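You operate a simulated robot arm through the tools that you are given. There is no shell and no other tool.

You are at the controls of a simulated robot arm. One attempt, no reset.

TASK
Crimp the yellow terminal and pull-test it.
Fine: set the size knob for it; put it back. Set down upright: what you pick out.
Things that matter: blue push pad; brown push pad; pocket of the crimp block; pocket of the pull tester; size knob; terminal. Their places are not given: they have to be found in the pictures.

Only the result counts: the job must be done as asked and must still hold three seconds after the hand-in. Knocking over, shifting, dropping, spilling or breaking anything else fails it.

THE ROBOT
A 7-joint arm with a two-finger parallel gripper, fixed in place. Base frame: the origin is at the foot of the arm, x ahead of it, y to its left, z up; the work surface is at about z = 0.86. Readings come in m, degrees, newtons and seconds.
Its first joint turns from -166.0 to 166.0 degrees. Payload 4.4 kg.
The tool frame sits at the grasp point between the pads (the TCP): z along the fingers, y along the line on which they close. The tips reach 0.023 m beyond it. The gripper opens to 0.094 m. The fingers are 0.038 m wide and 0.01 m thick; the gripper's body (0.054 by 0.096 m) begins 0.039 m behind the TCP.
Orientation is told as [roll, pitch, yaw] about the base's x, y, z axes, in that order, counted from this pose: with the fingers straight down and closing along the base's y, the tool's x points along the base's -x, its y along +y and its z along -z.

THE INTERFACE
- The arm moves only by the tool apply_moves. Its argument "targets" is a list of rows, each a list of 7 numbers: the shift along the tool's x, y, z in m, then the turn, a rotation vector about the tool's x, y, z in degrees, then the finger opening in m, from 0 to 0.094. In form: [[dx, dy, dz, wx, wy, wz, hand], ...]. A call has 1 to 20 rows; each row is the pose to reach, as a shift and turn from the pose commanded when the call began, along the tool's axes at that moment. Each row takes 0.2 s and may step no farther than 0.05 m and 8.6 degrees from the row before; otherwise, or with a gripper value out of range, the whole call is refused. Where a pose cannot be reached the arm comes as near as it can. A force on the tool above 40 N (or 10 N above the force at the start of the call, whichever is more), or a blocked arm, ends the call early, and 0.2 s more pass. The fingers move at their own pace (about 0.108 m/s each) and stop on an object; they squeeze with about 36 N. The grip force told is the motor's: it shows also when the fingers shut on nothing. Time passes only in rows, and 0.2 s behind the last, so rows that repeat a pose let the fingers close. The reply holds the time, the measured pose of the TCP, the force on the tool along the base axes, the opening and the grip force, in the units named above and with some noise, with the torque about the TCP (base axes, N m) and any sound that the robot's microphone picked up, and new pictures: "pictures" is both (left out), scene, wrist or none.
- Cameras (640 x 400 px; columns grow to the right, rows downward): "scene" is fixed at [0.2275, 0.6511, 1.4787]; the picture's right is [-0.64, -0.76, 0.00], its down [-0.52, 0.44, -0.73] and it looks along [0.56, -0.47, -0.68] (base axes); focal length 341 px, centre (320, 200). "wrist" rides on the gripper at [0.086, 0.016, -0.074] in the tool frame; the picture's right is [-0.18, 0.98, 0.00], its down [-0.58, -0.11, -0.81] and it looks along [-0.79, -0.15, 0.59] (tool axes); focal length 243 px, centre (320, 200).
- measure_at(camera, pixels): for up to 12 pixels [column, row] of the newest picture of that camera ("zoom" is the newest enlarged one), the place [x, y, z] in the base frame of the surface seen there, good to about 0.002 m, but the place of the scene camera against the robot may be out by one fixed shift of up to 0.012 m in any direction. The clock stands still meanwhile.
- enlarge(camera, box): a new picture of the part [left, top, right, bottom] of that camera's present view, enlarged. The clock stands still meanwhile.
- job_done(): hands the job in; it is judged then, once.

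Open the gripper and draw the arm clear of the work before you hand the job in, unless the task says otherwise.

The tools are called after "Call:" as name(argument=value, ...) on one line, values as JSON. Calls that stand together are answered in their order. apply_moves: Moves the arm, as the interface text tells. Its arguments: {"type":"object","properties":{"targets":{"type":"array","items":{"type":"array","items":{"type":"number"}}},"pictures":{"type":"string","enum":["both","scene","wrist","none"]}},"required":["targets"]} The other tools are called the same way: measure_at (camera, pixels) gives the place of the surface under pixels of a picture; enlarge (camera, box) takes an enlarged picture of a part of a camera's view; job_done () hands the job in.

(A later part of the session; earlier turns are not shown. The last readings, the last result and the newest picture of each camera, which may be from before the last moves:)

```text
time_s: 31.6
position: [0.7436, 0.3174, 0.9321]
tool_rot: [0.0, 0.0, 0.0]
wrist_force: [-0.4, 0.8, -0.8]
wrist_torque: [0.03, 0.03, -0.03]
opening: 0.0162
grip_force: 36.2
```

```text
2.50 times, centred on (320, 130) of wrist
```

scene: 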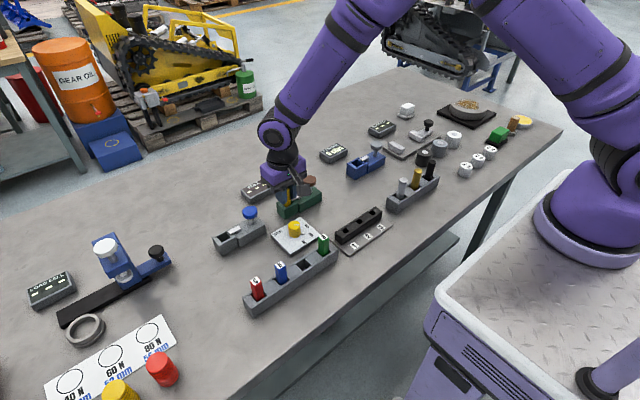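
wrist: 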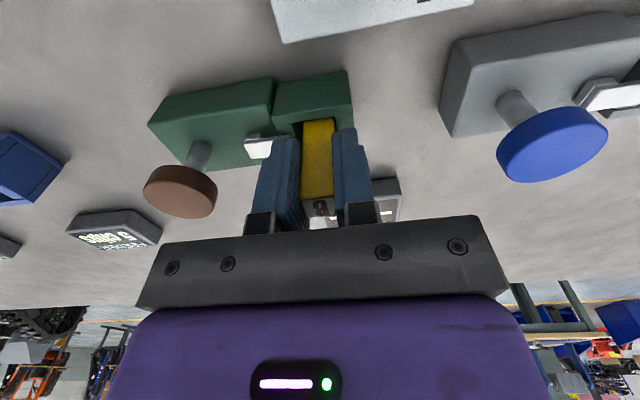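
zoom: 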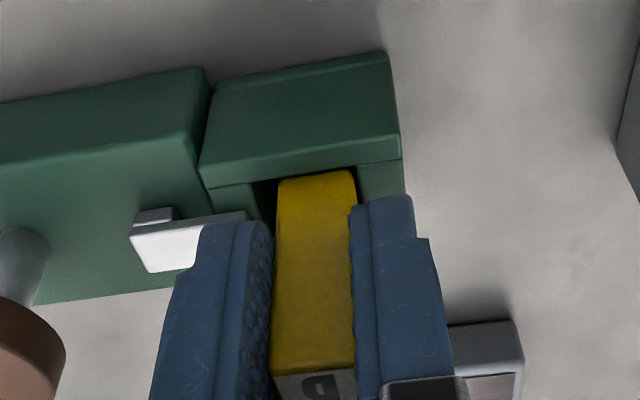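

The body is inside with no force but sits close to the right (+y) wall. I'll shift −1.5 mm in y, lower 1 mm, release and rise.

Call:
apply_moves(targets=[[0, -0.0015, 0.0, 0, 0, 0, 0.005], [0, -0.0015, 0.0015, 0, 0, 0, 0.005], [0, -0.0015, 0.0015, 0, 0, 0, 0.03], [0, -0.0015, 0.0015, 0, 0, 0, 0.036], [0, -0.0015, 0.0015, 0, 0, 0, 0.036], [0, -0.0015, -0.02, 0, 0, 0, 0.036], [0, -0.0015, -0.05, 0, 0, 0, 0.036], [0, -0.0015, -0.08, 0, 0, 0, 0.036]])

Call:
enlarge(camera="wrist", box=[220, 0, 400, 150])

Call:
enlarge(camera="scene", box=[230, 150, 350, 240])

```text
time_s: 33.4
position: [0.7426, 0.3166, 1.0125]
tool_rot: [0.0, 0.1, 0.1]
wrist_force: [-0.6, -0.4, -0.3]
wrist_torque: [-0.02, -0.01, 0.01]
opening: 0.0361
grip_force: 0.0
```

scene: 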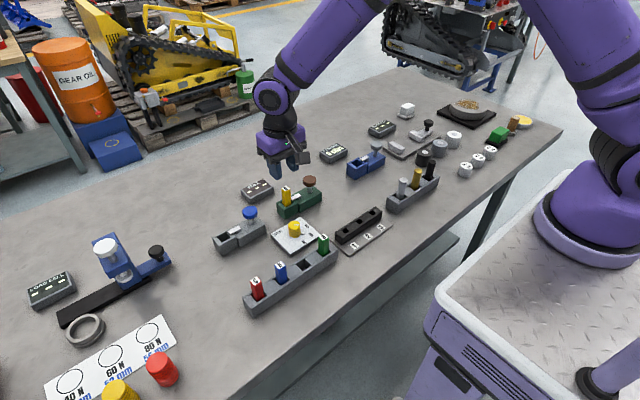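
wrist: 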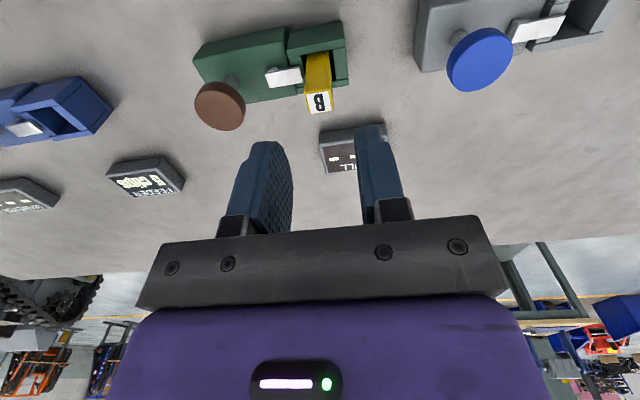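

```text
2.67 times, centred on (310, 75) of wrist
```

zoom: 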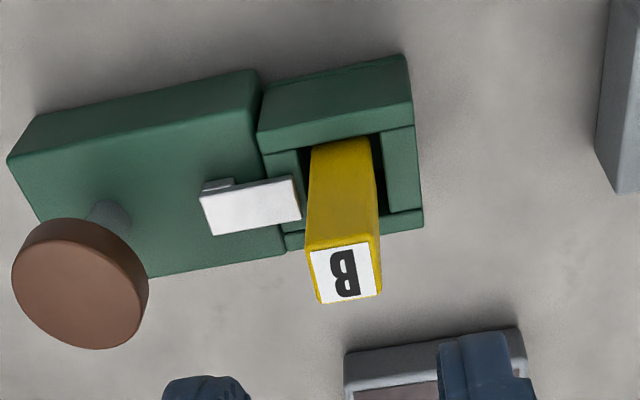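

```text
4.44 times, centred on (290, 195) of scene
```

zoom: 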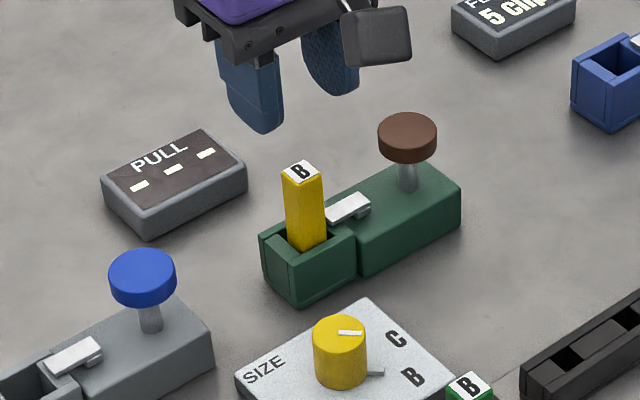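

The terminal stands upright in the green pocket. Measuring the brown pad's top for the pull-test press.

Call:
measure_at(camera="wrist", pixels=[[220, 107], [206, 110], [237, 104], [218, 94], [222, 120], [318, 101]])

```text
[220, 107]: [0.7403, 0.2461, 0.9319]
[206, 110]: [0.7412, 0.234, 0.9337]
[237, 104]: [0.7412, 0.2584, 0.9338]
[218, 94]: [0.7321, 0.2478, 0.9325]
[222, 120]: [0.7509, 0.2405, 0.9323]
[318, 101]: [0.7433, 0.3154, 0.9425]
```

Brown pad centre (0.741, 0.245), top at z 0.932. I'll close the fingers, move above it and lower to about 1 cm over it.

Call:
apply_moves(targets=[[0.0008, -0.035, 0.0, 0, 0, 0, 0.01], [0.0017, -0.0703, 0.0, 0, 0, 0, 0.0], [0.0017, -0.0703, 0.02, 0, 0, 0, 0.0], [0.0017, -0.0703, 0.046, 0, 0, 0, 0.0], [0.0017, -0.0703, 0.046, 0, 0, 0, 0.0]])

```text
time_s: 34.6
position: [0.7406, 0.2436, 0.965]
tool_rot: [-0.1, 0.0, -0.1]
wrist_force: [-0.4, -0.7, -0.1]
wrist_torque: [0.0, 0.0, 0.02]
opening: 0.0
grip_force: 35.9
```

scene: 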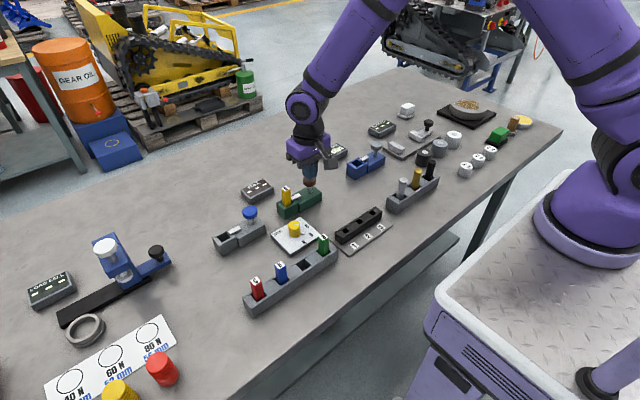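
wrist: 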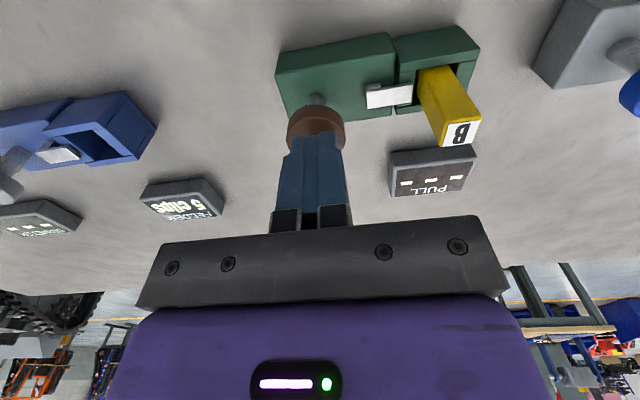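

Fingers are centred over the brown pad and the PULL display (430,180) still shows dashes. Pressing in small steps and watching for a click and a reading.

Call:
apply_moves(targets=[[0, 0, 0.006, 0, 0, 0, 0.0], [0, 0, 0.01, 0, 0, 0, 0.0], [0, 0, 0.013, 0, 0, 0, 0.0], [0, 0, 0.016, 0, 0, 0, 0.0], [0, 0, 0.019, 0, 0, 0, 0.0], [0, 0, 0.021, 0, 0, 0, 0.0], [0, 0, 0.021, 0, 0, 0, 0.0]])

Call:
enlarge(camera="wrist", box=[370, 100, 500, 210])

Call:
enlarge(camera="scene", box=[230, 150, 350, 240])

```text
time_s: 36.2
position: [0.7419, 0.245, 0.9461]
tool_rot: [0.0, 0.0, 0.0]
wrist_force: [-1.8, -0.6, 4.0]
wrist_torque: [0.03, 0.08, 0.01]
opening: 0.0
grip_force: 36.0
heard: click
```

scene: 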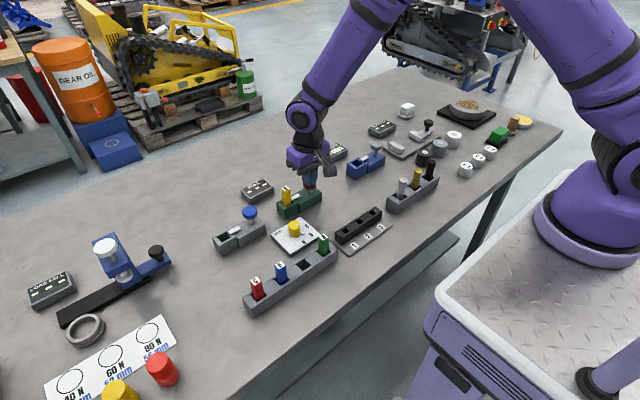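
wrist: 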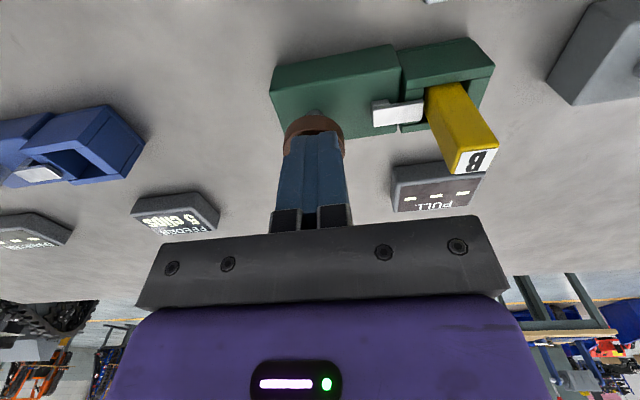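

```text
3.64 times, centred on (435, 155) of wrist
```

zoom: 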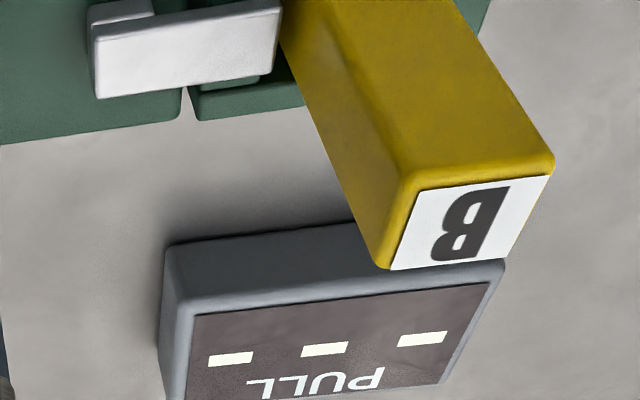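

```text
4.44 times, centred on (290, 195) of scene
```

zoom: 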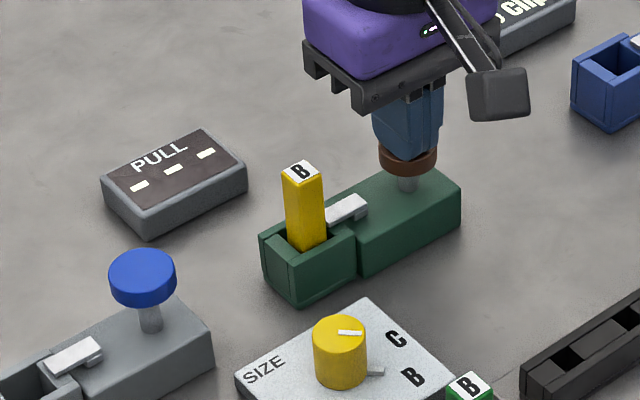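

A click was heard but the display still shows dashes. I'll hold the pad down a second longer to see whether a reading appears.

Call:
apply_moves(targets=[[0, 0, 0, 0, 0, 0, 0.0], [0, 0, 0, 0, 0, 0, 0.0], [0, 0, 0, 0, 0, 0, 0.0], [0, 0, 0, 0, 0, 0, 0.0], [0, 0, 0, 0, 0, 0, 0.0]])

Call:
enlarge(camera="scene", box=[230, 150, 350, 240])

```text
time_s: 37.4
position: [0.7428, 0.2459, 0.9446]
tool_rot: [0.0, 0.0, 0.0]
wrist_force: [-1.1, 1.9, 5.2]
wrist_torque: [0.08, 0.07, -0.05]
opening: 0.0
grip_force: 35.5
```

scene: 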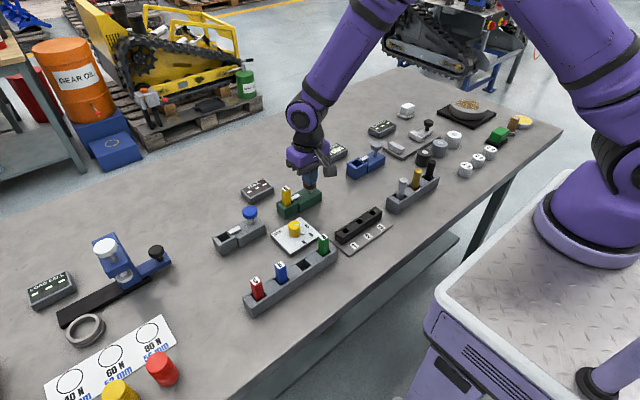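
wrist: 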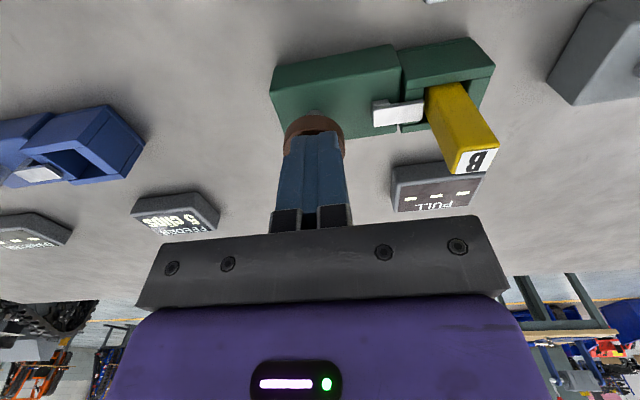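

```text
4.44 times, centred on (290, 195) of scene
```

zoom: 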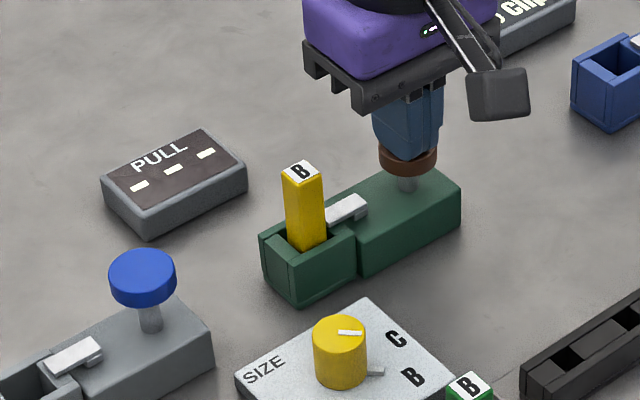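

Still dashes while held. I'll rise off the pad and see whether the reading appears on release.

Call:
apply_moves(targets=[[0, 0, -0.01, 0, 0, 0, 0.0], [0, 0, -0.03, 0, 0, 0, 0.0], [0, 0, -0.06, 0, 0, 0, 0.0], [0, 0, -0.06, 0, 0, 0, 0.0], [0, 0, -0.06, 0, 0, 0, 0.0]])

Call:
enlarge(camera="scene", box=[230, 150, 350, 240])

Call:
enlarge(camera="wrist", box=[280, 20, 500, 200])

```text
time_s: 38.6
position: [0.742, 0.2449, 1.0058]
tool_rot: [0.0, 0.0, 0.0]
wrist_force: [0.2, -0.5, 0.0]
wrist_torque: [0.01, 0.01, -0.02]
opening: 0.0
grip_force: 36.3
```

scene: 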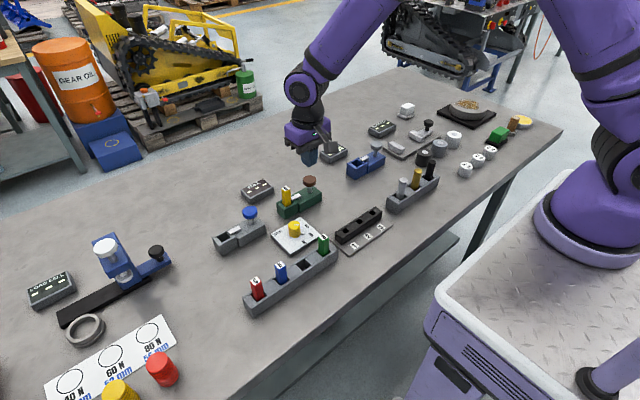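
wrist: 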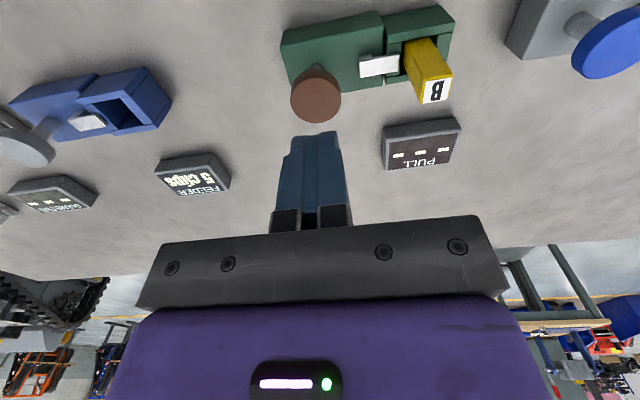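

```text
4.44 times, centred on (290, 195) of scene
```

zoom: 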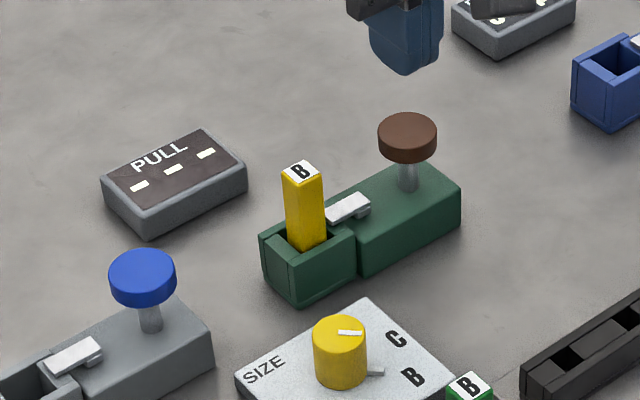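

```text
2.22 times, centred on (390, 110) of wrist
```

zoom: 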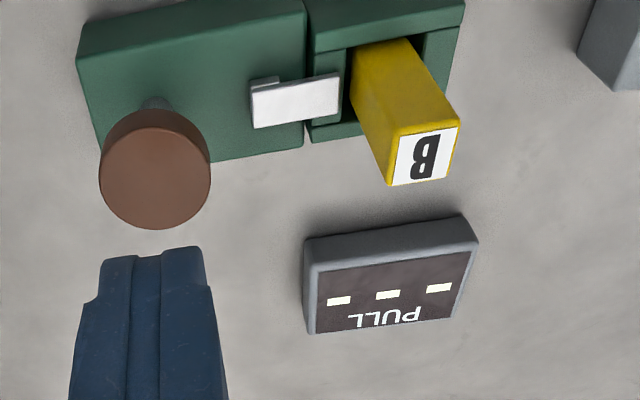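

Still dashes after release, so one of my assumptions may be wrong. I'll pick the terminal up again and inspect its ferrule for any change made by this press.

Call:
apply_moves(targets=[[0, 0.035, 0.0, 0, 0, 0, 0.03], [-0.0012, 0.0705, 0.0, 0, 0, 0, 0.036], [-0.0012, 0.0705, 0.0, 0, 0, 0, 0.036]], pictures="wrist")

Call:
enlarge(camera="wrist", box=[240, 20, 400, 140])

```text
time_s: 39.4
position: [0.7433, 0.318, 1.006]
tool_rot: [0.0, -0.1, 0.0]
wrist_force: [-0.3, -0.5, 0.7]
wrist_torque: [0.01, 0.01, 0.0]
opening: 0.0359
grip_force: 0.1
```

wrist: 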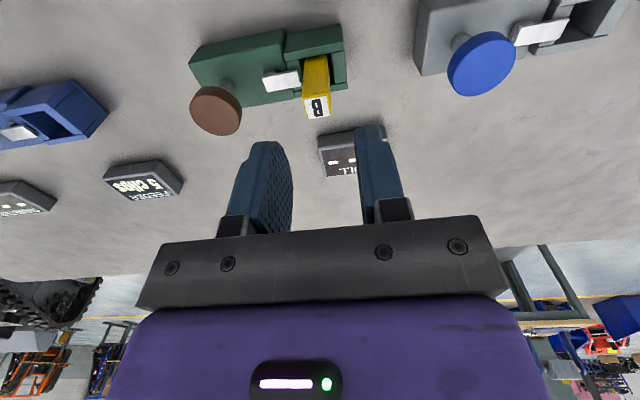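

```text
3.33 times, centred on (320, 80) of wrist
```

zoom: 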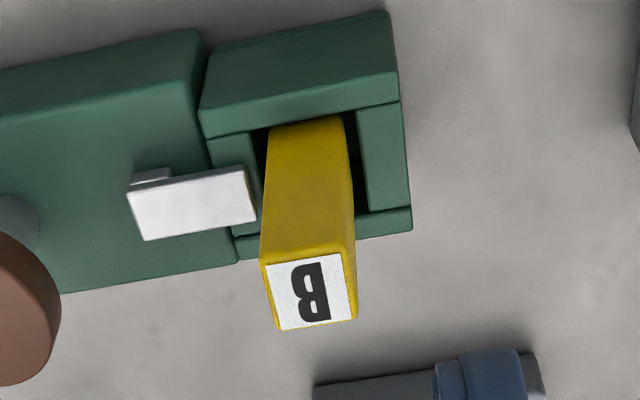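

The terminal is midway between the fingers. Descending to z≈0.931, gripping and lifting for inspection.

Call:
apply_moves(targets=[[0, -0.0005, 0.03, 0, 0, 0, 0.036], [0, -0.0005, 0.06, 0, 0, 0, 0.036], [0, -0.0005, 0.074, 0, 0, 0, 0.036], [0, -0.0005, 0.074, 0, 0, 0, 0.036], [0, -0.0005, 0.074, 0, 0, 0, 0.015], [0, -0.0005, 0.074, 0, 0, 0, 0.005], [0, -0.0005, 0.074, 0, 0, 0, 0.005], [0, -0.0005, 0.06, 0, 0, 0, 0.005], [0, -0.0005, 0.03, 0, 0, 0, 0.005], [0, -0.0005, -0.005, 0, 0, 0, 0.005], [0, -0.0005, -0.04, 0, 0, 0, 0.005], [0, -0.0005, -0.04, 0, 0, 0, 0.005]])

Call:
enlarge(camera="wrist", box=[280, 80, 360, 140])

Call:
enlarge(camera="scene", box=[255, 140, 315, 185])

```text
time_s: 42.0
position: [0.7416, 0.316, 1.0464]
tool_rot: [0.0, 0.0, 0.0]
wrist_force: [0.2, -0.3, -0.6]
wrist_torque: [-0.01, 0.02, 0.03]
opening: 0.0157
grip_force: 36.4
```

scene: 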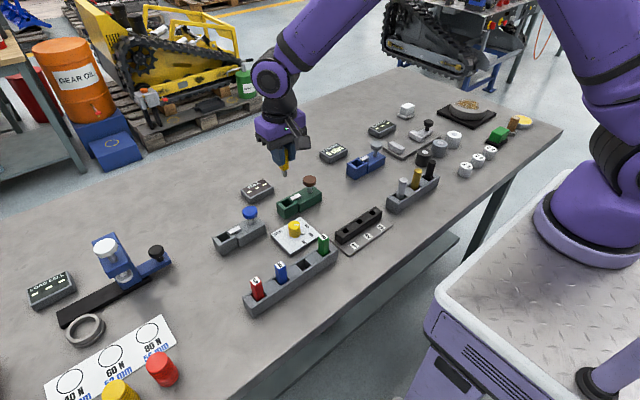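
wrist: 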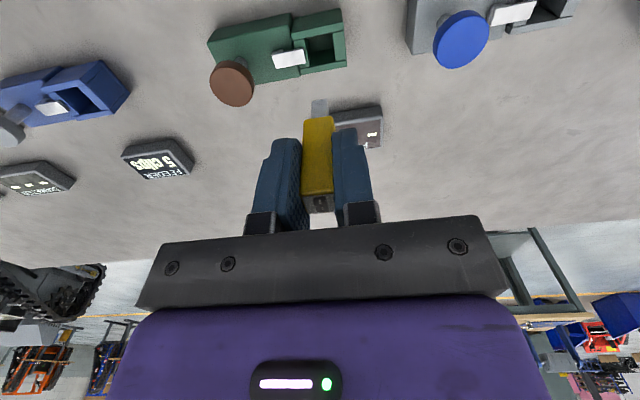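

```text
6.67 times, centred on (320, 110) of wrist
```

zoom: 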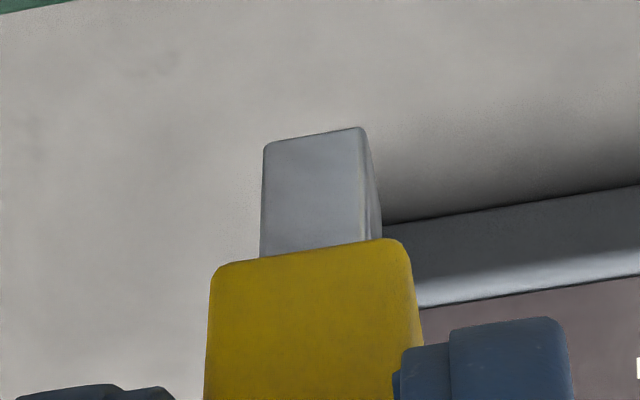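

```text
8.89 times, centred on (285, 162) of scene
```

zoom: 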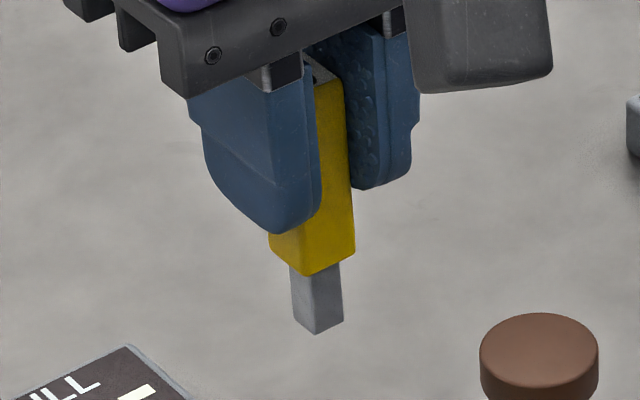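

The ferrule looks unchanged by either press. I'll check the PULL display now in case the reading arrived late.

Call:
enlarge(camera="scene", box=[235, 170, 285, 205])

Call:
enlarge(camera="scene", box=[200, 195, 340, 260])

Call:
enlarge(camera="wrist", box=[190, 0, 360, 110])

```text
11.43 times, centred on (260, 188) of scene
```

zoom: 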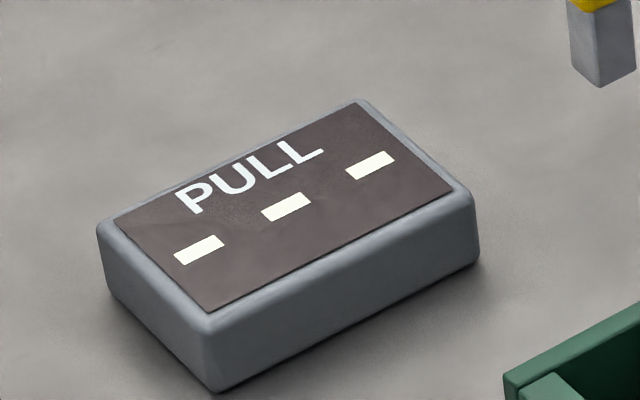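

```text
4.57 times, centred on (270, 228) of scene
```

zoom: 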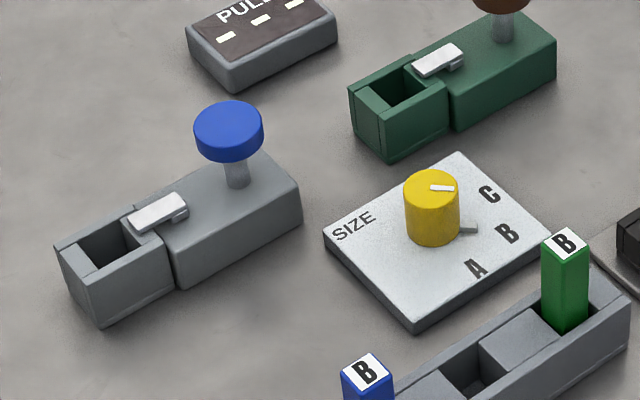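

```text
3.64 times, centred on (275, 55) of wrist
```

zoom: 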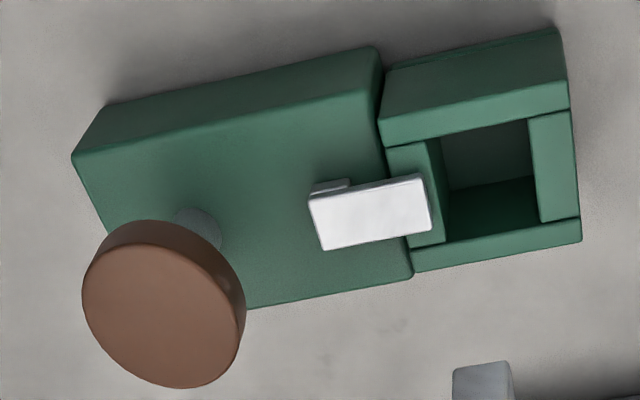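

No reading at all. The simplest explanation is that the roles are swapped: the brown press was the crimp, and the earlier blue press was the tester finding an uncrimped terminal. I'll carry the terminal back to the grey pocket and press blue again while watching the display.

Call:
apply_moves(targets=[[0, 0.043, 0, 0, 0, 0, 0.005], [0, 0.086, 0, 0, 0, 0, 0.005], [0, 0.13, 0, 0, 0, 0, 0.005], [0, 0.1748, 0, 0, 0, 0, 0.005], [0, 0.1748, 0.03, 0, 0, 0, 0.005], [0, 0.1748, 0.06, 0, 0, 0, 0.005], [0, 0.1748, 0.073, 0, 0, 0, 0.005], [0, 0.1748, 0.073, 0, 0, 0, 0.005]])

Call:
enlarge(camera="wrist", box=[240, 50, 400, 170])

```text
time_s: 43.8
position: [0.7424, 0.491, 0.9722]
tool_rot: [-0.1, 0.0, 0.1]
wrist_force: [0.4, 0.3, -1.0]
wrist_torque: [-0.04, -0.03, 0.0]
opening: 0.0158
grip_force: 36.8
```

scene: 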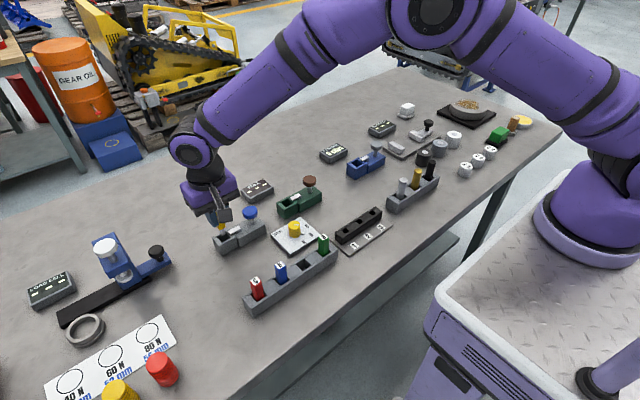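
wrist: 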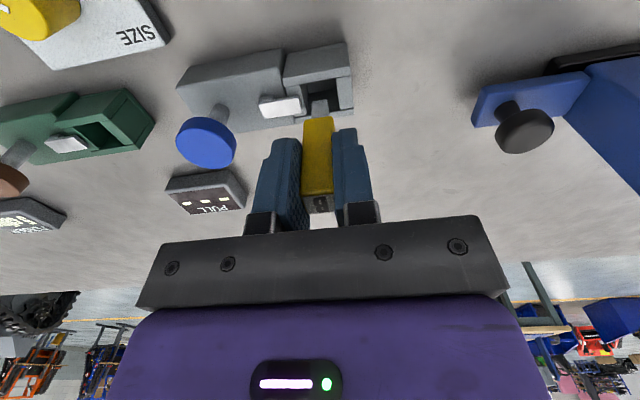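

```text
3.33 times, centred on (320, 110) of wrist
```

zoom: 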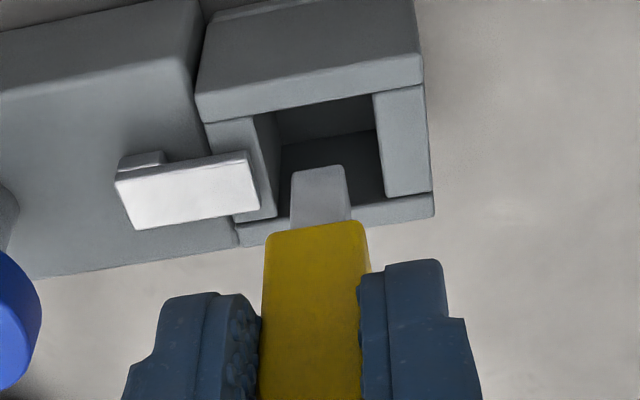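

Same alignment as the earlier successful insertion. Lowering, releasing and rising.

Call:
apply_moves(targets=[[0, 0.0, 0.012, 0, 0, 0, 0.005], [0, 0.0, 0.022, 0, 0, 0, 0.005], [0, 0.0, 0.032, 0, 0, 0, 0.005], [0, 0.0, 0.0405, 0, 0, 0, 0.005], [0, 0.0, 0.0405, 0, 0, 0, 0.005], [0, 0, 0.0405, 0, 0, 0, 0.03], [0, 0, 0.0405, 0, 0, 0, 0.036], [0, 0, 0.0405, 0, 0, 0, 0.036], [0, 0, 0.02, 0, 0, 0, 0.036], [0, 0, -0.01, 0, 0, 0, 0.036], [0, 0, -0.04, 0, 0, 0, 0.036], [0, 0, -0.04, 0, 0, 0, 0.036]])

Call:
enlarge(camera="wrist", box=[160, 0, 400, 170])

```text
time_s: 46.4
position: [0.7429, 0.4909, 1.0126]
tool_rot: [0.0, 0.0, -0.1]
wrist_force: [0.3, 0.6, 0.0]
wrist_torque: [-0.03, 0.0, 0.01]
opening: 0.0361
grip_force: 0.1
```

scene: 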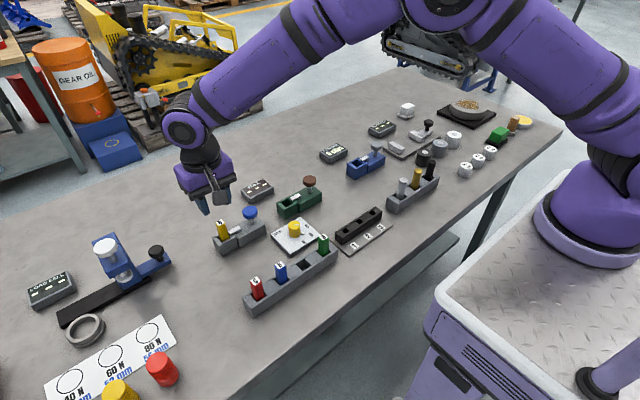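
wrist: 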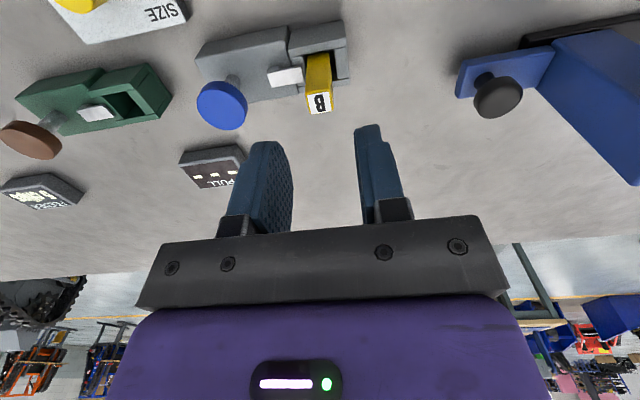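

```text
2.35 times, centred on (280, 85) of wrist
```

zoom: 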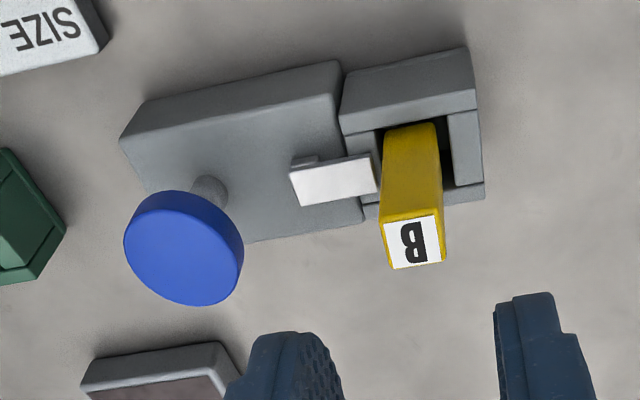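

The terminal is seated again in the grey pocket. Moving over the blue pad with closed fingers.

Call:
apply_moves(targets=[[0.0008, -0.035, 0.0, 0, 0, 0, 0.01], [0.0017, -0.0713, 0.0, 0, 0, 0, 0.0], [0.0017, -0.0713, 0.02, 0, 0, 0, 0.0], [0.0017, -0.0713, 0.046, 0, 0, 0, 0.0], [0.0017, -0.0713, 0.046, 0, 0, 0, 0.0]], pictures="wrist")

```text
time_s: 47.6
position: [0.743, 0.4174, 0.9659]
tool_rot: [0.0, 0.0, 0.0]
wrist_force: [0.1, 0.2, 1.3]
wrist_torque: [0.0, 0.01, -0.02]
opening: 0.0001
grip_force: 35.9
```

wrist: 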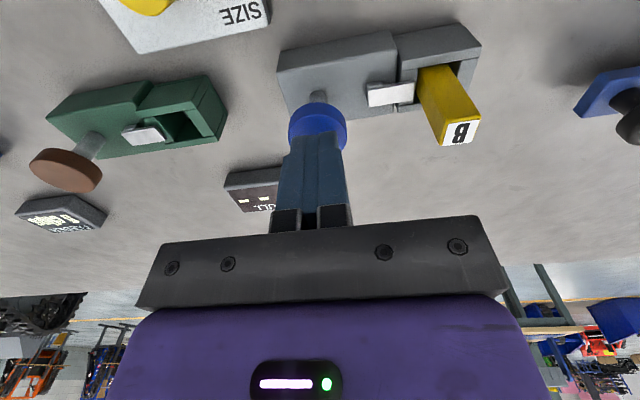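

Fingers are centred over the blue pad. Pressing to the click as before and looking at the display.

Call:
apply_moves(targets=[[0, 0, 0.006, 0, 0, 0, 0.0], [0, 0, 0.01, 0, 0, 0, 0.0], [0, 0, 0.013, 0, 0, 0, 0.0], [0, 0, 0.016, 0, 0, 0, 0.0], [0, 0, 0.019, 0, 0, 0, 0.0], [0, 0, 0.021, 0, 0, 0, 0.0], [0, 0, 0.021, 0, 0, 0, 0.0]])

Call:
enlarge(camera="wrist", box=[200, 120, 340, 230])

Call:
enlarge(camera="scene", box=[210, 160, 310, 240])

```text
time_s: 49.2
position: [0.7412, 0.4189, 0.9449]
tool_rot: [0.0, 0.0, 0.0]
wrist_force: [3.2, -1.1, 4.7]
wrist_torque: [-0.01, 0.02, 0.01]
opening: 0.0
grip_force: 36.0
heard: click
```

scene: 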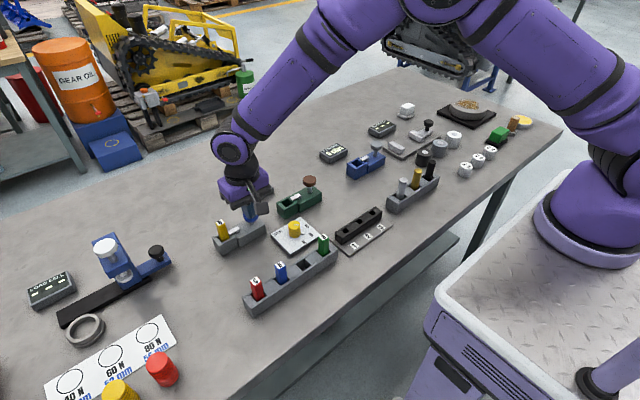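
wrist: 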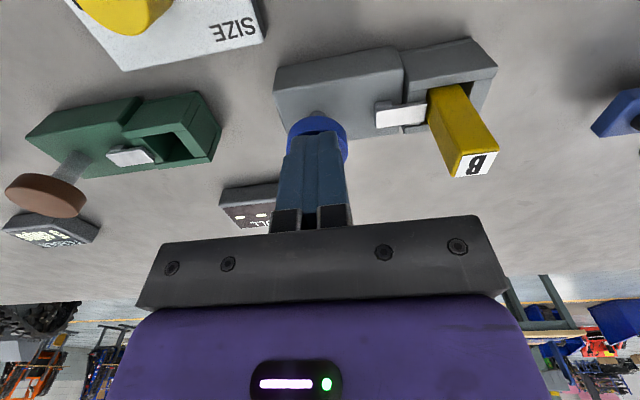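

```text
3.64 times, centred on (270, 175) of wrist
```

zoom: 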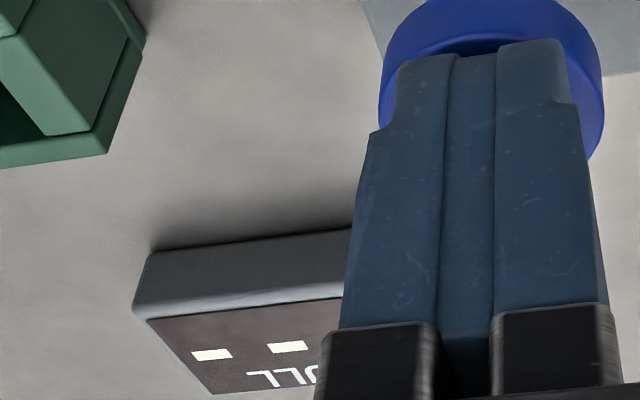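

```text
5.00 times, centred on (260, 200) of scene
```

zoom: 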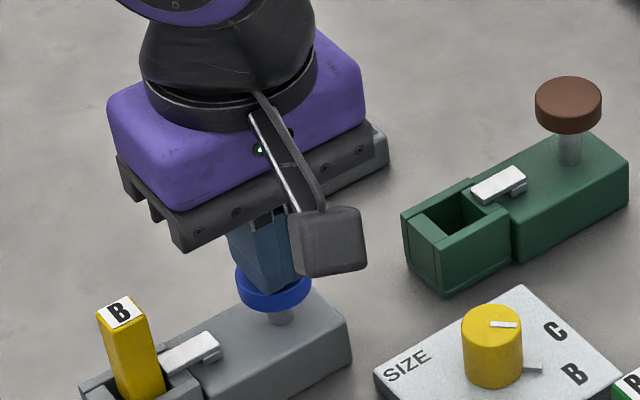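

Click heard, but still dashes. Perhaps the machine needs a longer hold to finish its cycle, so I'll keep the pad at this depth for about 3 s and listen.

Call:
apply_moves(targets=[[0, 0, 0, 0, 0, 0, 0.0], [0, 0, 0, 0, 0, 0, 0.0], [0, 0, 0, 0, 0, 0, 0.0], [0, 0, 0, 0, 0, 0, 0.0], [0, 0, 0, 0, 0, 0, 0.0], [0, 0, 0, 0, 0, 0, 0.0], [0, 0, 0, 0, 0, 0, 0.0], [0, 0, 0, 0, 0, 0, 0.0], [0, 0, 0, 0, 0, 0, 0.0], [0, 0, 0, 0, 0, 0, 0.0], [0, 0, 0, 0, 0, 0, 0.0], [0, 0, 0, 0, 0, 0, 0.0], [0, 0, 0, 0, 0, 0, 0.0], [0, 0, 0, 0, 0, 0, 0.0]], pictures="both")

Call:
enlarge(camera="wrist", box=[200, 120, 340, 230])

Call:
enlarge(camera="wrist", box=[270, 20, 510, 190])

```text
time_s: 52.2
position: [0.7411, 0.4195, 0.9457]
tool_rot: [0.0, 0.0, 0.0]
wrist_force: [1.8, 1.2, 4.5]
wrist_torque: [0.0, 0.0, 0.0]
opening: 0.0001
grip_force: 36.1
```

scene: 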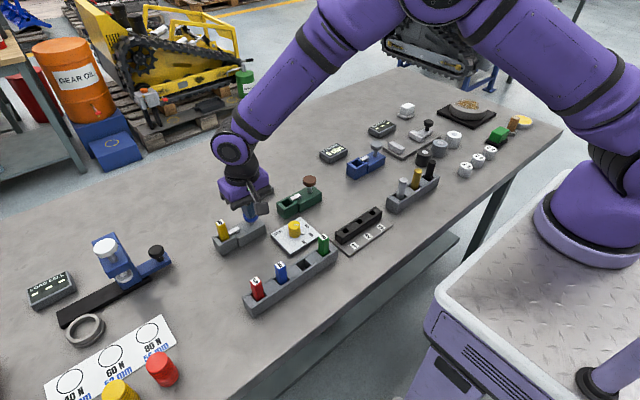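
wrist: 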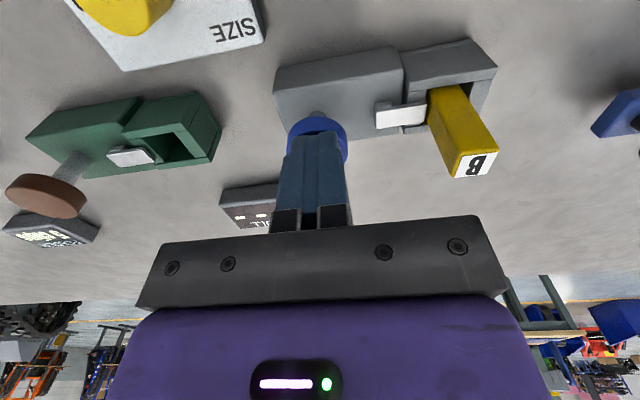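

```text
3.64 times, centred on (270, 175) of wrist
```

zoom: 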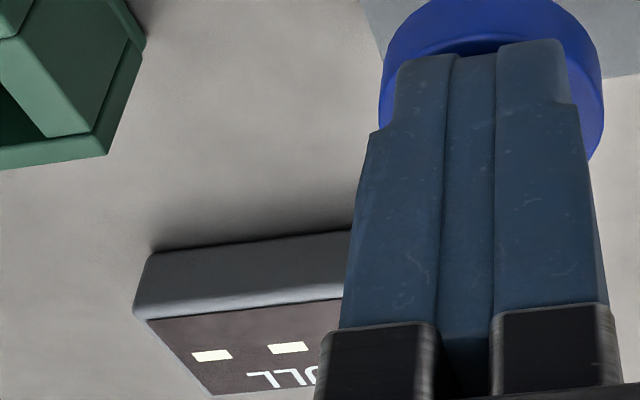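

```text
2.35 times, centred on (390, 105) of wrist
```

zoom: 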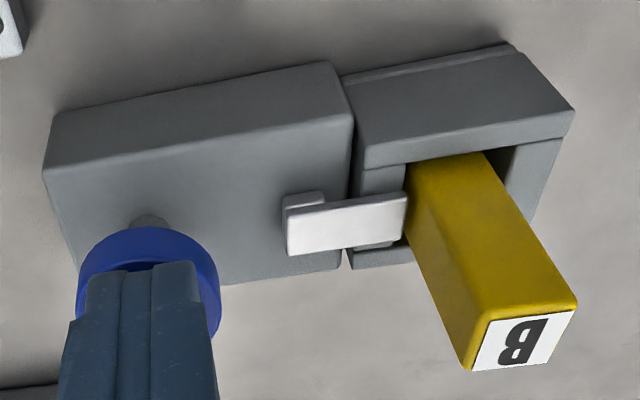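

No second sound and no reading. The force is only about 4.5 N, so the pad may not be at the end of its travel. I'll press it deeper in small steps and watch the force, sound and display.

Call:
apply_moves(targets=[[0, 0, 0.001, 0, 0, 0, 0.0], [0, 0, 0.002, 0, 0, 0, 0.0], [0, 0, 0.003, 0, 0, 0, 0.0]], pictures="wrist")

```text
time_s: 53.0
position: [0.741, 0.4187, 0.9415]
tool_rot: [0.0, 0.0, 0.0]
wrist_force: [1.4, -1.5, 4.7]
wrist_torque: [-0.03, -0.02, 0.08]
opening: 0.0
grip_force: 36.1
```

wrist: 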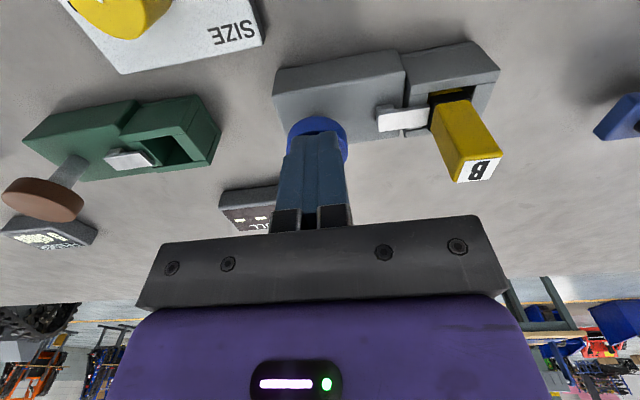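

The terminal appears to have shifted in the pocket. I'll look closely.

Call:
enlarge(camera="wrist", box=[270, 20, 510, 190])

Call:
enlarge(camera="scene", box=[200, 190, 280, 260])

Call:
measure_at(camera="wrist", pixels=[[478, 170], [461, 165], [492, 161], [469, 178], [500, 174]])

```text
2.35 times, centred on (390, 105) of wrist
```

zoom: 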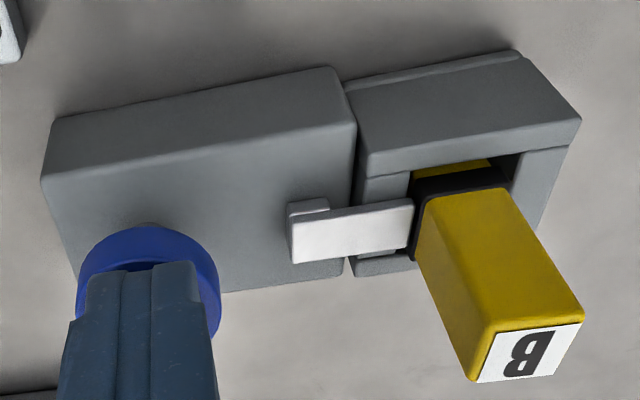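

```text
5.71 times, centred on (240, 225) of scene
```

zoom: 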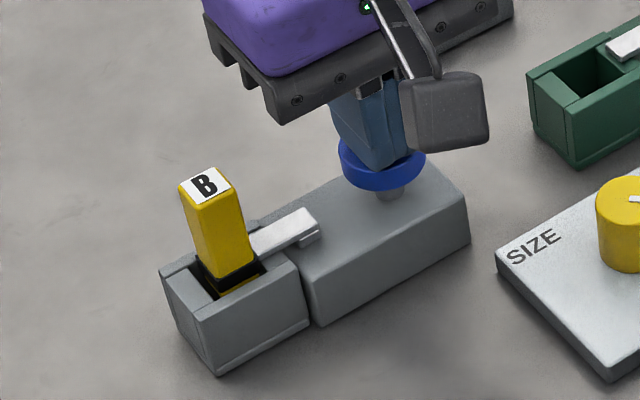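

```text
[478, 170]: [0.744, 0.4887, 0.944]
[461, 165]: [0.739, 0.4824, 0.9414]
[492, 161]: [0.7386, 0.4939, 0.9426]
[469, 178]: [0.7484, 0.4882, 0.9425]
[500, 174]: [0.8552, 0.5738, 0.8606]
```

A black crimp band now shows around the terminal's lower body. So blue is the crimp, as I first thought, and the pads simply need a deeper stroke (about 13 mm). I'll rise off the pad and move back over the terminal.

Call:
apply_moves(targets=[[0, 0, 0, 0, 0, 0, 0.0], [0, 0, -0.01, 0, 0, 0, 0.0], [0, 0, -0.03, 0, 0, 0, 0.0], [0, 0, -0.068, 0, 0, 0, 0.0], [0, 0.036, -0.068, 0, 0, 0, 0.03], [-0.0012, 0.0718, -0.068, 0, 0, 0, 0.036], [-0.0012, 0.0718, -0.068, 0, 0, 0, 0.036]])

Call:
enlarge(camera="wrist", box=[180, 0, 400, 150])

Call:
enlarge(camera="scene", box=[200, 165, 320, 260])

```text
time_s: 54.6
position: [0.7409, 0.4889, 1.0079]
tool_rot: [0.0, -0.1, 0.0]
wrist_force: [0.2, -0.4, -0.4]
wrist_torque: [-0.01, -0.03, -0.02]
opening: 0.0361
grip_force: 0.0
```

scene: 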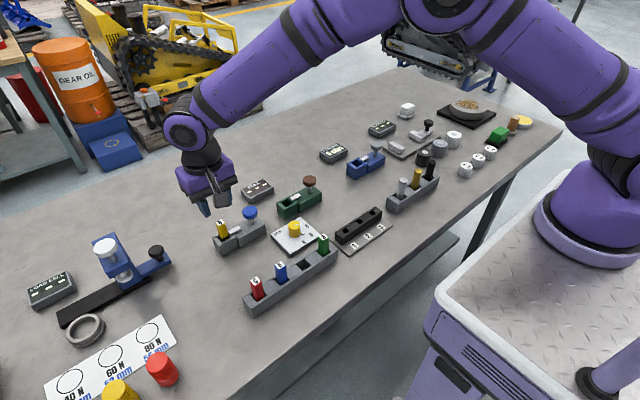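
wrist: 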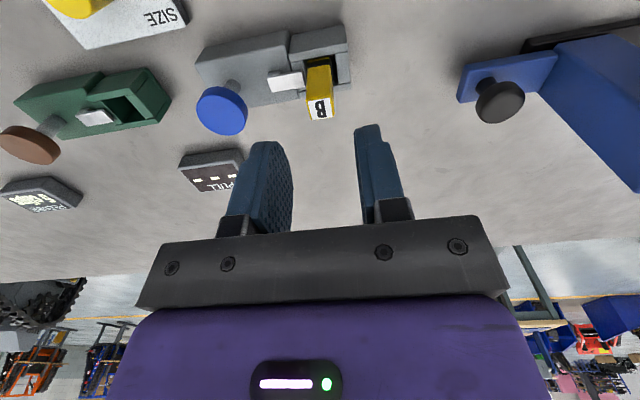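

```text
2.67 times, centred on (290, 75) of wrist
```

zoom: 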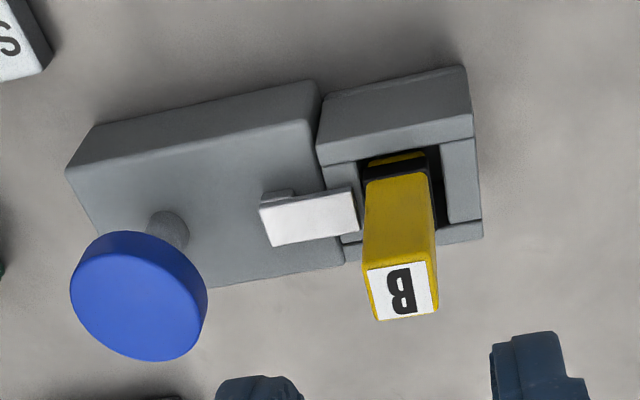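

```text
4.21 times, centred on (260, 212) of scene
```

zoom: 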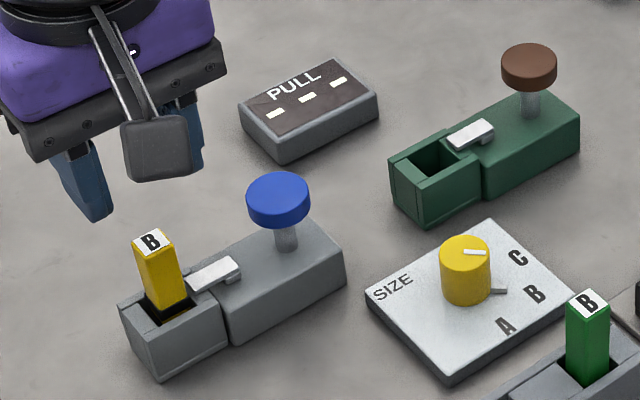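

The crimp band sits at the rim height of the pocket. I'll grip above it at TCP z≈0.933 and lift.

Call:
apply_moves(targets=[[0, -0.0005, 0.03, 0, 0, 0, 0.036], [0, -0.0005, 0.06, 0, 0, 0, 0.036], [0, -0.0005, 0.077, 0, 0, 0, 0.036], [0, -0.0005, 0.077, 0, 0, 0, 0.036], [0, -0.0005, 0.077, 0, 0, 0, 0.015], [0, -0.0005, 0.077, 0, 0, 0, 0.005], [0, -0.0005, 0.077, 0, 0, 0, 0.005], [0, -0.0005, 0.06, 0, 0, 0, 0.005], [0, -0.0005, 0.03, 0, 0, 0, 0.005], [0, -0.0005, -0.005, 0, 0, 0, 0.005], [0, -0.0005, -0.038, 0, 0, 0, 0.005], [0, -0.0005, -0.038, 0, 0, 0, 0.005]])

Call:
enlarge(camera="wrist", box=[250, 70, 390, 170])

Call:
enlarge(camera="scene", box=[170, 150, 260, 230])

```text
time_s: 57.2
position: [0.7415, 0.488, 1.0479]
tool_rot: [-0.1, 0.0, -0.1]
wrist_force: [0.4, 0.3, -0.4]
wrist_torque: [-0.01, 0.0, -0.06]
opening: 0.0158
grip_force: 36.1
```

scene: 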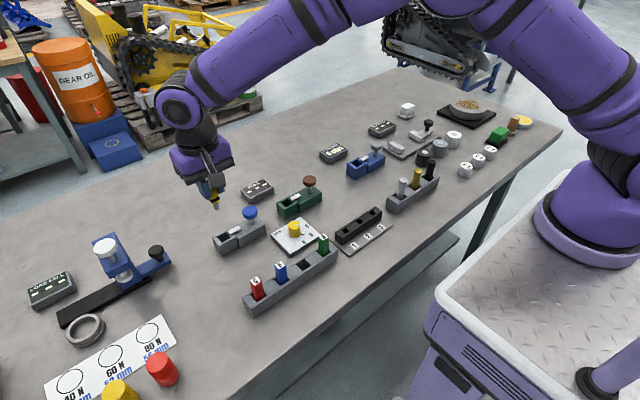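
wrist: 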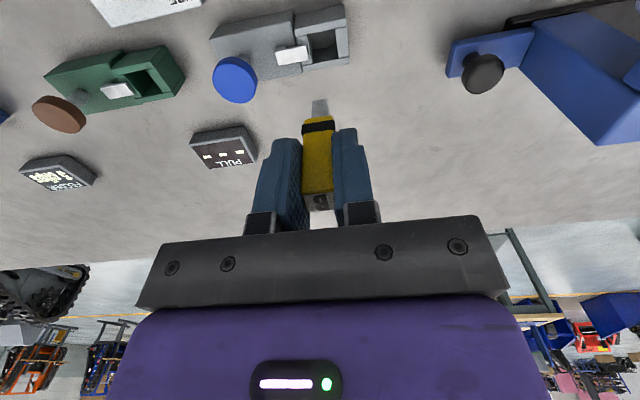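

```text
4.00 times, centred on (320, 120) of wrist
```

zoom: 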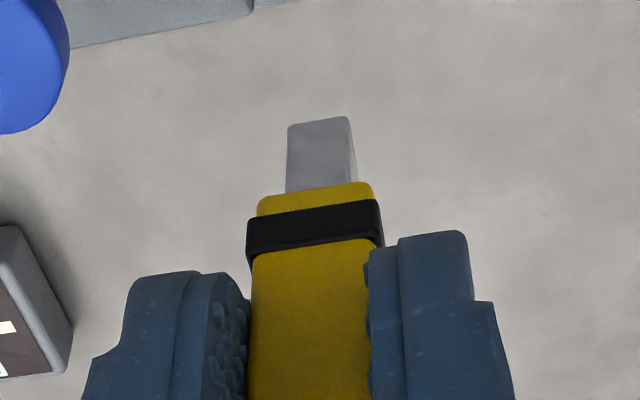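

```text
5.00 times, centred on (215, 190) of scene
```

zoom: 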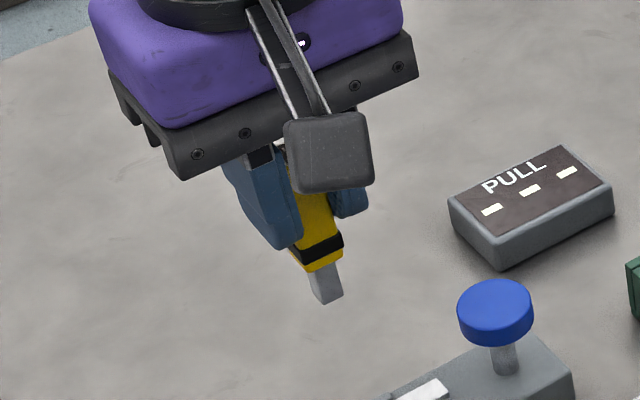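

The crimp band is clearly visible. Carrying the terminal to the green pull tester and lowering to just above its pocket.

Call:
apply_moves(targets=[[0, -0.043, 0, 0, 0, 0, 0.005], [0, -0.086, 0, 0, 0, 0, 0.005], [0, -0.13, 0, 0, 0, 0, 0.005], [-0.0005, -0.1745, 0, 0, 0, 0, 0.005], [-0.0005, -0.1745, 0.03, 0, 0, 0, 0.005], [-0.0005, -0.1745, 0.06, 0, 0, 0, 0.005], [-0.0005, -0.1745, 0.074, 0, 0, 0, 0.005], [-0.0005, -0.1745, 0.074, 0, 0, 0, 0.005]])

Call:
enlarge(camera="wrist", box=[240, 50, 400, 170])

```text
time_s: 59.0
position: [0.7432, 0.3148, 0.9748]
tool_rot: [0.0, 0.0, 0.0]
wrist_force: [0.5, 0.3, 0.1]
wrist_torque: [-0.01, 0.02, -0.01]
opening: 0.0159
grip_force: 36.2
```

scene: 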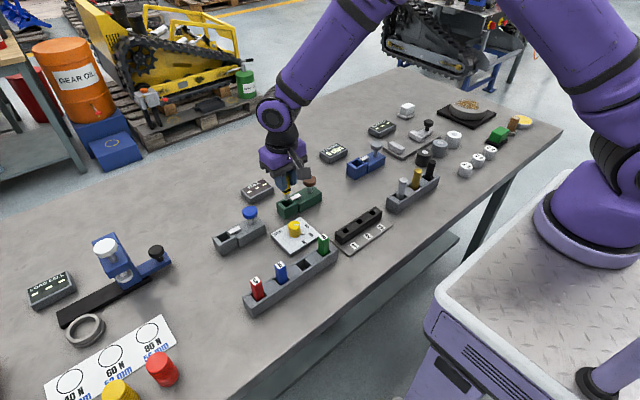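
wrist: 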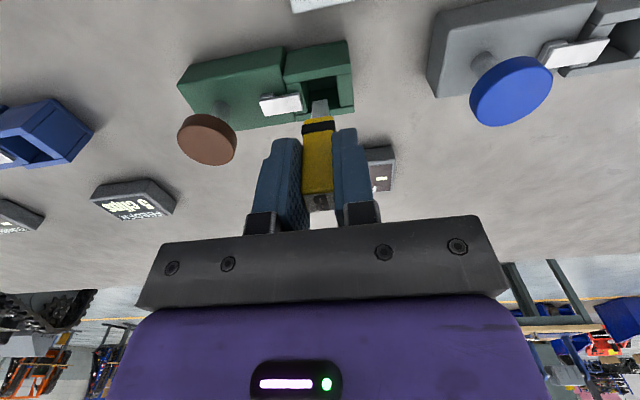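

```text
3.33 times, centred on (320, 110) of wrist
```

zoom: 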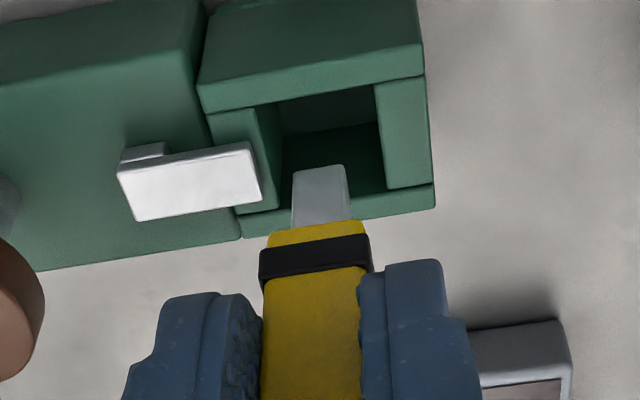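

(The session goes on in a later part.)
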